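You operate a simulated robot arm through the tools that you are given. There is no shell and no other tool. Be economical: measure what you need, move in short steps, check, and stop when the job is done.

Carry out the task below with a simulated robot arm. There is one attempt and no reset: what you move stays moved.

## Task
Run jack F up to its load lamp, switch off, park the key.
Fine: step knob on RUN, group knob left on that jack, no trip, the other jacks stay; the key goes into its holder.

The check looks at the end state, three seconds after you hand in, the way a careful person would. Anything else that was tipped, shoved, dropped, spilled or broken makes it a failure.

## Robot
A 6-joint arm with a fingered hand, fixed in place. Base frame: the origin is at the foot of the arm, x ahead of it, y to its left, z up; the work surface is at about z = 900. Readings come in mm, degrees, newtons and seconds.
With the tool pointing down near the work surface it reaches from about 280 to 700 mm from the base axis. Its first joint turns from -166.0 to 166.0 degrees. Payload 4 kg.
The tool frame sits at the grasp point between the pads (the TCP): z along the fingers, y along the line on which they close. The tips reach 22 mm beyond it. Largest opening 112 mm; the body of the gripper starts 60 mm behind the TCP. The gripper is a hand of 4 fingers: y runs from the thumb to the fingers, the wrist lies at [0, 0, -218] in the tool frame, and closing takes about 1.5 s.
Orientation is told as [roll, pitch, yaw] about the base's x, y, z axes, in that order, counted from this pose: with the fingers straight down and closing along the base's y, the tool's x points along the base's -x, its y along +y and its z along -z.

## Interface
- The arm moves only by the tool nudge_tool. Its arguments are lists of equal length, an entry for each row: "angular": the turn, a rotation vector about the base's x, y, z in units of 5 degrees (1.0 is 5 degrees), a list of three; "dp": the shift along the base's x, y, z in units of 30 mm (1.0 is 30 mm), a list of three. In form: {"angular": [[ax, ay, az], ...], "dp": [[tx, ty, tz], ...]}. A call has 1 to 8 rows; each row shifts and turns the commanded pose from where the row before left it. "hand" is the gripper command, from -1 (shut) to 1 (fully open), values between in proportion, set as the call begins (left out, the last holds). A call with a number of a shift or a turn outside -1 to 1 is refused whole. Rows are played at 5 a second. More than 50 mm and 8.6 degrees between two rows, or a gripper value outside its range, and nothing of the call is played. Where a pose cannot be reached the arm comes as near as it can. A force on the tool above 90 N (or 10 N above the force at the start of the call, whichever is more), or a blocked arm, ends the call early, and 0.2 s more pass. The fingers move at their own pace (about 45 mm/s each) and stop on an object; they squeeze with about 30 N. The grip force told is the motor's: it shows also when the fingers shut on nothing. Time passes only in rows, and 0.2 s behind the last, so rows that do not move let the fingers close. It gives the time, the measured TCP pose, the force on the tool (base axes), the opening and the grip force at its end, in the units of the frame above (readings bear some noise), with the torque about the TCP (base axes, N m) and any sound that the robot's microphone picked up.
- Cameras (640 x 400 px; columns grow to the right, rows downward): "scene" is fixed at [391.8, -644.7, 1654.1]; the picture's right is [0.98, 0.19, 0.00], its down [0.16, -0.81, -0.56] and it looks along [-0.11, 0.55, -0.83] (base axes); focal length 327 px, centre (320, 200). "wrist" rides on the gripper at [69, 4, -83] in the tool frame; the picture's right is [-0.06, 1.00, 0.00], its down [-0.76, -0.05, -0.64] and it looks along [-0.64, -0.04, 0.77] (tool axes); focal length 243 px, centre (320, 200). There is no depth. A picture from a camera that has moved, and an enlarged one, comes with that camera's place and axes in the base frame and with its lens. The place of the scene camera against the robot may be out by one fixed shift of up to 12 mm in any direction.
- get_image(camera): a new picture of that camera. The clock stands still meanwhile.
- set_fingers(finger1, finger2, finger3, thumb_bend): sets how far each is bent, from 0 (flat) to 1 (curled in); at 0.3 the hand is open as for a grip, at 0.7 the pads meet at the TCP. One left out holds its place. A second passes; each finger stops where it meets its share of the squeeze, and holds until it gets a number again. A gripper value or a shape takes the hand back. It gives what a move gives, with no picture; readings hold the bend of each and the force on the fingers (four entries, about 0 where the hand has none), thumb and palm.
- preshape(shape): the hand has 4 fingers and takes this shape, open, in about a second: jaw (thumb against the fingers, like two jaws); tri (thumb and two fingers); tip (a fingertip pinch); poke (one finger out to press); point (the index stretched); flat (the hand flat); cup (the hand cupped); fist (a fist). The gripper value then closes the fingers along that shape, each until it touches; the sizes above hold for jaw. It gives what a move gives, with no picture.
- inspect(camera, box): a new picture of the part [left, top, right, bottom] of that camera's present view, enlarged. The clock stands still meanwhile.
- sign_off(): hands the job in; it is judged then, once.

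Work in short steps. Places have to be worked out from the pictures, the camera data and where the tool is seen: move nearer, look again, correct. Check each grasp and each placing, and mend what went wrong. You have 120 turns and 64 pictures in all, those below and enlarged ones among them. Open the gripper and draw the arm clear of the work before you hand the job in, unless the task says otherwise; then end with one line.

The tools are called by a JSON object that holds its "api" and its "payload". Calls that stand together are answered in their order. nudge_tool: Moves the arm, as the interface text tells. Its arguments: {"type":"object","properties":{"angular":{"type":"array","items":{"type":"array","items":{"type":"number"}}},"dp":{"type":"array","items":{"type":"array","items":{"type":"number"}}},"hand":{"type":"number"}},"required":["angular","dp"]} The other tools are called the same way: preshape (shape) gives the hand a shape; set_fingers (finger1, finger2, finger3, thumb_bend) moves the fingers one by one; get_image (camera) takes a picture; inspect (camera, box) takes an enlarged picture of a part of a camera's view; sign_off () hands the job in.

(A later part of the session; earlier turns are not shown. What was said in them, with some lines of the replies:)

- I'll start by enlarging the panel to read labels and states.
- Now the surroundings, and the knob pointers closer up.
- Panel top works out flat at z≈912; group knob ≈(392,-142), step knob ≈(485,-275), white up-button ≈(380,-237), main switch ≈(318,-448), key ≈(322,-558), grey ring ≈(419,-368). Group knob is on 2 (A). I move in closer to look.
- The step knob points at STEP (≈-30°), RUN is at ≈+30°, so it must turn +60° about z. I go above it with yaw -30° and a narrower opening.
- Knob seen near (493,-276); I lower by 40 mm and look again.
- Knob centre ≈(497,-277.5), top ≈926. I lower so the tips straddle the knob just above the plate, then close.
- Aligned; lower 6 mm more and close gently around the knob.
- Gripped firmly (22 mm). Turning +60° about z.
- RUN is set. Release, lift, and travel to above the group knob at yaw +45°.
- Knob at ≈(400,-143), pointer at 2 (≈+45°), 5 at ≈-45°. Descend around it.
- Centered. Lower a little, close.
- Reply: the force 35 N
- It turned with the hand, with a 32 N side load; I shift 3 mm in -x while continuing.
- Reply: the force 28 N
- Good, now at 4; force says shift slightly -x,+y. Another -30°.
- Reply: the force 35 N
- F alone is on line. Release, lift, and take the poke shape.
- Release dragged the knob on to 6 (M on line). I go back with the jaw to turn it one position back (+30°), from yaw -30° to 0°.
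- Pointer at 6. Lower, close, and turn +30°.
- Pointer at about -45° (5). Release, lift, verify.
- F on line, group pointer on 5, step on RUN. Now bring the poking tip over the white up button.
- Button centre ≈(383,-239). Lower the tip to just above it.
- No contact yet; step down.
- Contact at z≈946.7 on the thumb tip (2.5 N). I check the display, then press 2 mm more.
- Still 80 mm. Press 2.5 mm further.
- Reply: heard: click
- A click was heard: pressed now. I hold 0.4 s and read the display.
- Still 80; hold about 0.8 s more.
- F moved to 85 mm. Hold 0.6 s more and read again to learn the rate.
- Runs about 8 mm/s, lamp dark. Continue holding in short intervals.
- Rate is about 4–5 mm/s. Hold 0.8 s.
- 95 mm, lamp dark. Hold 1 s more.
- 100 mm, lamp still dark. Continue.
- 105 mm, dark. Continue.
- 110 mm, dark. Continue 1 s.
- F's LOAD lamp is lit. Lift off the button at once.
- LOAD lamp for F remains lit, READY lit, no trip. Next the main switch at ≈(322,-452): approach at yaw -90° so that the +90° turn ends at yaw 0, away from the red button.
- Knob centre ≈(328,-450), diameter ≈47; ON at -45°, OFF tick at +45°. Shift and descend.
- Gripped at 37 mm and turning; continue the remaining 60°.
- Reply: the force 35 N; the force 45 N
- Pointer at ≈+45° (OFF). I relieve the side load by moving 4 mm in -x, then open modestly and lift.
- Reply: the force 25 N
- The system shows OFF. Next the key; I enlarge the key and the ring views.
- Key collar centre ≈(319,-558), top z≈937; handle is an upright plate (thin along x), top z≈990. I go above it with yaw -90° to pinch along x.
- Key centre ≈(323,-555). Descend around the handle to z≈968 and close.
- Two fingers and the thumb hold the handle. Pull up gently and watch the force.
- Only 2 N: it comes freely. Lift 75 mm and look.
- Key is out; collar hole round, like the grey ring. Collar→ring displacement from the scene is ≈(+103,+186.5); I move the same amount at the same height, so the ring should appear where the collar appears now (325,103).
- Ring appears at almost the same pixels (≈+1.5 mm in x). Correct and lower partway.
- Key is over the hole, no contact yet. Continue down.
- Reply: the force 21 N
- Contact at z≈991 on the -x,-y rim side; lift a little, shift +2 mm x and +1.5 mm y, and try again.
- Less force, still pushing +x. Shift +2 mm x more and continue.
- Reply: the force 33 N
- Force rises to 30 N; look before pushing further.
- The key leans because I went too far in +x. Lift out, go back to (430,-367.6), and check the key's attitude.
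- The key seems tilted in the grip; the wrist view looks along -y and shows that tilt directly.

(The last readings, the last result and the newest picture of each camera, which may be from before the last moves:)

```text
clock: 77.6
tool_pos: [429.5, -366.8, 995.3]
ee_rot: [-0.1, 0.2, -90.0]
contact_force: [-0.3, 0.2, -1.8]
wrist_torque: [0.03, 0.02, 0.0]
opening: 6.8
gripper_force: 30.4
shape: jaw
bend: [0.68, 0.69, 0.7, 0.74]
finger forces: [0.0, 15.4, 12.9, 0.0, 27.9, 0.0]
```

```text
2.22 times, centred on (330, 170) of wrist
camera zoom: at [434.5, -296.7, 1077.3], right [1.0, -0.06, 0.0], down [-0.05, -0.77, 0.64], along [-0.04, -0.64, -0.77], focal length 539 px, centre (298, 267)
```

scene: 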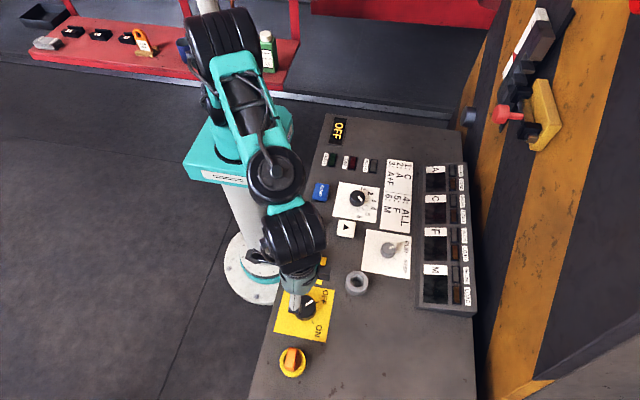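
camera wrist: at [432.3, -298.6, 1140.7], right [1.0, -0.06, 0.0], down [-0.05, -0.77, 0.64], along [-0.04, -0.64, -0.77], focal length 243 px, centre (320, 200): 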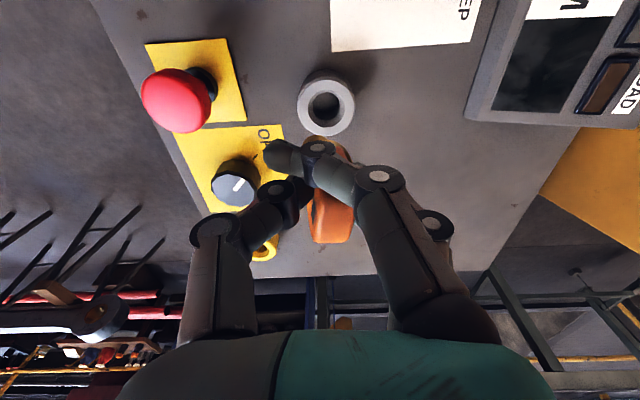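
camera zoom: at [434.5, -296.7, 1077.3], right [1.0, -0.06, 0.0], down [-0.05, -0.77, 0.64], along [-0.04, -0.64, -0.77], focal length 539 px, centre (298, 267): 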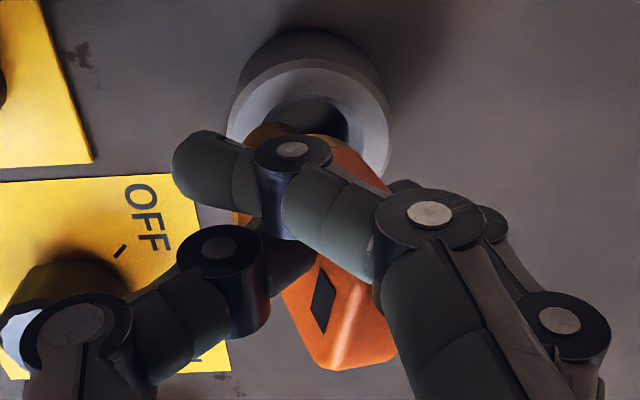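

The key leans about 10° (top to +x). I counter-rotate the tool by -10° about y while slightly raised, holding (429,-366.5), then lower.

{"api": "nudge_tool", "payload": {"angular": [[0, -0.5, 0], [0, -0.5, 0], [0, -0.5, 0], [0, -0.5, 0]], "dp": [[0, 0, 0.15], [0, 0, 0], [0, 0, 0], [0, 0, 0]]}}

{"api": "inspect", "payload": {"camera": "wrist", "box": [240, 80, 420, 260]}}

```text
clock: 78.6
tool_pos: [428.5, -367.1, 1000.5]
ee_rot: [10.0, 0.0, -90.0]
contact_force: [0.5, 0.6, -2.0]
wrist_torque: [0.03, 0.01, 0.0]
opening: 6.9
gripper_force: 29.9
shape: jaw
bend: [0.68, 0.69, 0.7, 0.74]
finger forces: [0.1, 15.3, 12.8, 0.0, 28.0, 0.1]
```

```text
2.22 times, centred on (330, 170) of wrist
camera zoom: at [420.5, -296.9, 1081.4], right [0.98, -0.06, 0.17], down [-0.16, -0.77, 0.62], along [0.09, -0.64, -0.76], focal length 539 px, centre (298, 267)
```

zoom: 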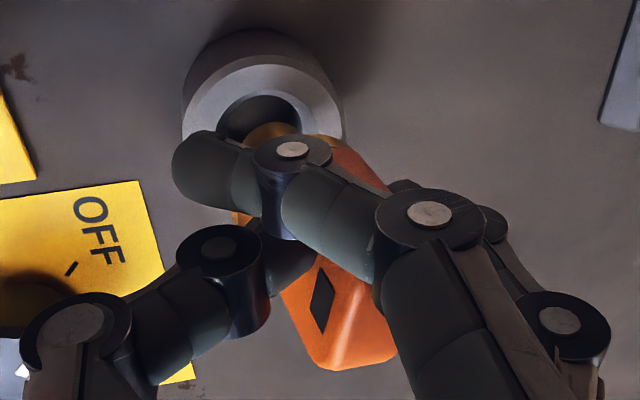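

Key is now upright within ≈2°, but ≈2.5 mm too far in +x. Shift and lower in small steps by force.

{"api": "nudge_tool", "payload": {"angular": [[0, 0, 0], [0, 0, 0]], "dp": [[-0.08, 0.02, 0], [0, 0, -0.2]]}}

{"api": "nudge_tool", "payload": {"angular": [[0, 0, 0], [0, 0, 0]], "dp": [[0, 0, -0.1], [0, 0, 0]]}}

{"api": "nudge_tool", "payload": {"angular": [[0, 0, 0], [0, 0, 0]], "dp": [[0, 0, -0.1], [0, 0, 0]]}}

```text
clock: 79.2
tool_pos: [425.8, -365.5, 995.5]
ee_rot: [10.1, -0.1, -90.0]
contact_force: [0.0, -0.3, -0.7]
wrist_torque: [0.04, 0.0, -0.03]
opening: 6.4
gripper_force: 29.6
shape: jaw
bend: [0.68, 0.69, 0.7, 0.74]
finger forces: [0.0, 15.4, 12.8, 0.0, 28.0, 0.0]
```

```text
clock: 79.8
tool_pos: [427.0, -366.3, 991.6]
ee_rot: [10.0, 0.0, -90.0]
contact_force: [0.3, 0.5, -1.1]
wrist_torque: [0.0, -0.01, -0.02]
opening: 6.6
gripper_force: 29.4
shape: jaw
bend: [0.68, 0.69, 0.7, 0.74]
finger forces: [0.1, 15.4, 12.9, 0.1, 28.0, 0.1]
```

```text
clock: 80.4
tool_pos: [427.7, -365.8, 989.8]
ee_rot: [9.9, 0.0, -90.0]
contact_force: [0.2, -0.2, -0.9]
wrist_torque: [0.0, 0.03, -0.03]
opening: 6.9
gripper_force: 29.8
shape: jaw
bend: [0.68, 0.69, 0.7, 0.74]
finger forces: [0.0, 15.5, 12.8, 0.0, 28.0, 0.0]
```

No contact at 989. Continue in 3 mm steps.

{"api": "nudge_tool", "payload": {"angular": [[0, 0, 0], [0, 0, 0]], "dp": [[0, 0, -0.1], [0, 0, 0]]}}

{"api": "nudge_tool", "payload": {"angular": [[0, 0, 0], [0, 0, 0]], "dp": [[0, 0, -0.1], [0, 0, 0]]}}

```text
clock: 81.0
tool_pos: [426.6, -365.8, 986.2]
ee_rot: [10.0, 0.0, -90.1]
contact_force: [-0.7, -0.1, -1.9]
wrist_torque: [-0.02, 0.03, -0.01]
opening: 6.7
gripper_force: 30.0
shape: jaw
bend: [0.68, 0.69, 0.7, 0.74]
finger forces: [0.0, 15.4, 12.8, 0.0, 28.0, 0.0]
```

```text
clock: 81.6
tool_pos: [426.9, -365.6, 983.1]
ee_rot: [9.9, 0.0, -90.0]
contact_force: [0.1, -0.5, 0.1]
wrist_torque: [-0.06, -0.02, -0.02]
opening: 6.8
gripper_force: 29.8
shape: jaw
bend: [0.68, 0.69, 0.7, 0.74]
finger forces: [0.0, 15.5, 12.7, 0.0, 27.5, 0.0]
```

{"api": "nudge_tool", "payload": {"angular": [[0, 0, 0], [0, 0, 0]], "dp": [[0, 0, -0.1], [0, 0, 0]]}}

```text
clock: 82.2
tool_pos: [427.9, -365.9, 979.5]
ee_rot: [10.0, 0.0, -89.9]
contact_force: [1.4, -1.1, -0.7]
wrist_torque: [-0.05, -0.07, 0.01]
opening: 6.6
gripper_force: 30.2
shape: jaw
bend: [0.68, 0.69, 0.7, 0.74]
finger forces: [0.1, 15.1, 12.3, 0.0, 26.1, 0.0]
```

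Forces are tiny: it is entering. Continue.

{"api": "nudge_tool", "payload": {"angular": [[0, 0, 0], [0, 0, 0]], "dp": [[0, 0, -0.1], [0, 0, 0]]}}

{"api": "nudge_tool", "payload": {"angular": [[0, 0, 0], [0, 0, 0]], "dp": [[0, 0, -0.1], [0, 0, 0]]}}

```text
clock: 82.8
tool_pos: [427.1, -364.9, 977.0]
ee_rot: [10.0, 0.0, -90.0]
contact_force: [1.4, -1.0, -0.9]
wrist_torque: [-0.08, -0.08, 0.02]
opening: 6.7
gripper_force: 30.0
shape: jaw
bend: [0.68, 0.69, 0.7, 0.74]
finger forces: [0.0, 15.3, 12.4, 0.0, 26.2, 0.0]
```

```text
clock: 83.4
tool_pos: [426.9, -365.8, 973.8]
ee_rot: [9.9, 0.0, -90.0]
contact_force: [1.5, -1.6, -0.7]
wrist_torque: [-0.05, -0.03, 0.0]
opening: 6.8
gripper_force: 29.7
shape: jaw
bend: [0.68, 0.69, 0.7, 0.74]
finger forces: [0.1, 15.3, 12.3, 0.0, 26.0, 0.0]
```

{"api": "nudge_tool", "payload": {"angular": [[0, 0, 0], [0, 0, 0]], "dp": [[0, 0, -0.1], [0, 0, 0]]}}

{"api": "nudge_tool", "payload": {"angular": [[0, 0, 0], [0, 0, 0]], "dp": [[0, 0, -0.1], [0, 0, 0]]}}

```text
clock: 84.0
tool_pos: [426.4, -366.0, 970.2]
ee_rot: [10.0, 0.0, -90.0]
contact_force: [1.8, -0.7, -0.9]
wrist_torque: [-0.04, -0.06, 0.02]
opening: 6.5
gripper_force: 30.4
shape: jaw
bend: [0.68, 0.69, 0.7, 0.74]
finger forces: [0.1, 15.1, 12.4, 0.1, 25.8, 0.0]
```

```text
clock: 84.6
tool_pos: [427.1, -365.2, 967.1]
ee_rot: [9.9, 0.0, -90.0]
contact_force: [1.8, -0.9, -0.7]
wrist_torque: [-0.09, -0.05, 0.0]
opening: 6.5
gripper_force: 29.8
shape: jaw
bend: [0.68, 0.69, 0.7, 0.74]
finger forces: [0.0, 15.0, 12.4, 0.1, 25.8, 0.0]
```

{"api": "nudge_tool", "payload": {"angular": [[0, 0, 0], [0, 0, 0]], "dp": [[0, 0, -0.08], [0, 0, 0]]}}

{"api": "nudge_tool", "payload": {"angular": [[0, 0, 0], [0, 0, 0]], "dp": [[0, 0, -0.08], [0, 0, 0]]}}

```text
clock: 85.2
tool_pos: [426.1, -366.9, 966.4]
ee_rot: [10.2, -0.2, -90.0]
contact_force: [-4.4, 2.1, 11.6]
wrist_torque: [-0.04, -0.2, 0.02]
opening: 6.5
gripper_force: 30.0
shape: jaw
bend: [0.68, 0.69, 0.71, 0.74]
finger forces: [0.0, 13.8, 12.1, 0.0, 31.9, 0.0]
```

```text
clock: 85.8
tool_pos: [427.4, -368.2, 963.8]
ee_rot: [10.1, -0.1, -90.1]
contact_force: [-6.7, 4.6, 25.9]
wrist_torque: [-0.12, -0.32, 0.05]
opening: 8.2
gripper_force: 29.7
shape: jaw
bend: [0.68, 0.71, 0.72, 0.75]
finger forces: [0.0, 14.4, 12.6, 0.0, 36.2, 0.1]
```

Firm stop at z≈966, as when it sat in its lock: seated. Relieve 2 mm, open, and lift away vertically.

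{"api": "nudge_tool", "payload": {"angular": [[0, 0, 0], [0, 0, 0]], "dp": [[0, 0, 0.1], [0, 0, 0]]}}

{"api": "nudge_tool", "payload": {"angular": [[0, 0, 0], [0, 0, 0], [0, 0, 0], [0, 0, 0], [0, 0, 0], [0, 0, 0]], "dp": [[0, 0, 0], [0, 0, 0], [0, 0, 0], [0, 0, 0], [0, 0, 0], [0, 0, 0]], "hand": 0.3}}

{"api": "nudge_tool", "payload": {"angular": [[0, 0, 0], [0, 0, 0], [0, 0, 0], [0, 0, 0], [0, 0, 0], [0, 0, 0], [0, 0, 0]], "dp": [[0, 0, 0.5], [0, 0, 0.8], [0, 0, 0.9], [0, 0, 0.9], [0, 0, 0.9], [0, 0, 0.9], [0, 0, 0.9]]}}

```text
clock: 86.4
tool_pos: [427.8, -365.7, 964.7]
ee_rot: [9.9, 0.0, -89.9]
contact_force: [-0.1, 1.3, 6.6]
wrist_torque: [-0.07, -0.17, 0.03]
opening: 7.8
gripper_force: 30.3
shape: jaw
bend: [0.68, 0.7, 0.72, 0.74]
finger forces: [0.0, 14.7, 12.7, 0.1, 28.2, 0.0]
```

```text
clock: 87.8
tool_pos: [427.1, -366.5, 966.7]
ee_rot: [10.1, 0.0, -89.9]
contact_force: [0.2, -0.4, -0.2]
wrist_torque: [0.02, -0.02, 0.05]
opening: 72.6
gripper_force: 0.0
shape: jaw
bend: [0.7, 0.7, 0.7, 0.67]
finger forces: [0.0, 0.1, 0.0, 0.0, 0.0, 0.1]
```

```text
clock: 89.4
tool_pos: [425.5, -365.1, 1141.0]
ee_rot: [10.0, 0.0, -90.0]
contact_force: [0.2, 0.9, 0.9]
wrist_torque: [0.04, -0.02, -0.01]
opening: 72.4
gripper_force: 0.0
shape: jaw
bend: [0.7, 0.7, 0.7, 0.67]
finger forces: [0.0, 0.1, 0.0, 0.1, 0.1, 0.0]
```

Draw the arm clear toward the base and upward, then use the last picture for the final check.

{"api": "nudge_tool", "payload": {"angular": [[0, 0.5, 0], [0, 0.5, 0], [0, 0.5, 0], [0, 0.5, 0], [0, 0, 0], [0, 0, 0], [0, 0, 0], [0, 0, 0]], "dp": [[-0.5, 0.7, 0.4], [-0.5, 0.7, 0.4], [-0.5, 0.7, 0.4], [-0.5, 0.7, 0.4], [-0.4, 0.8, 0.2], [-0.4, 0.8, 0.2], [-0.4, 0.8, 0.2], [-0.4, 0.8, 0.2]]}}

{"api": "inspect", "payload": {"camera": "scene", "box": [250, 110, 490, 390]}}

```text
clock: 91.2
tool_pos: [319.0, -186.3, 1211.7]
ee_rot: [0.0, 0.0, -90.0]
contact_force: [0.4, 0.6, 0.1]
wrist_torque: [0.01, 0.02, 0.0]
opening: 72.7
gripper_force: 0.0
shape: jaw
bend: [0.7, 0.7, 0.7, 0.67]
finger forces: [0.1, 0.1, 0.0, 0.1, 0.0, 0.0]
```

```text
1.43 times, centred on (370, 250) of scene
camera zoom: at [391.8, -644.7, 1654.1], right [0.98, 0.19, 0.0], down [0.16, -0.81, -0.56], along [-0.11, 0.55, -0.83], focal length 467 px, centre (249, 129)
```

zoom: 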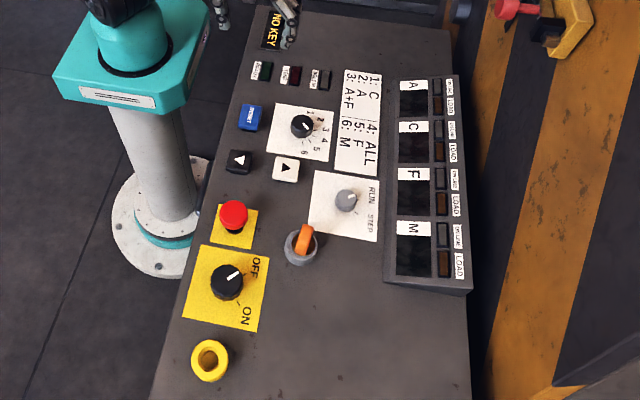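

The key stands upright in the grey ring, the panel shows NO KEY, the main switch is on OFF, the step knob on RUN, the group knob is untouched since F was selected, and the arm is clear. Handing in.

{"api": "sign_off", "payload": {}}

```text
The job is handed in.
```

Jack F was run up until its load lamp lit. It showed about 110 mm, with no trip, and A, C and M stayed at 80 mm. The main switch is off, the step knob is on RUN, the group knob is on 5 (F), and the key sits in the grey ring, which I took to be its holder.
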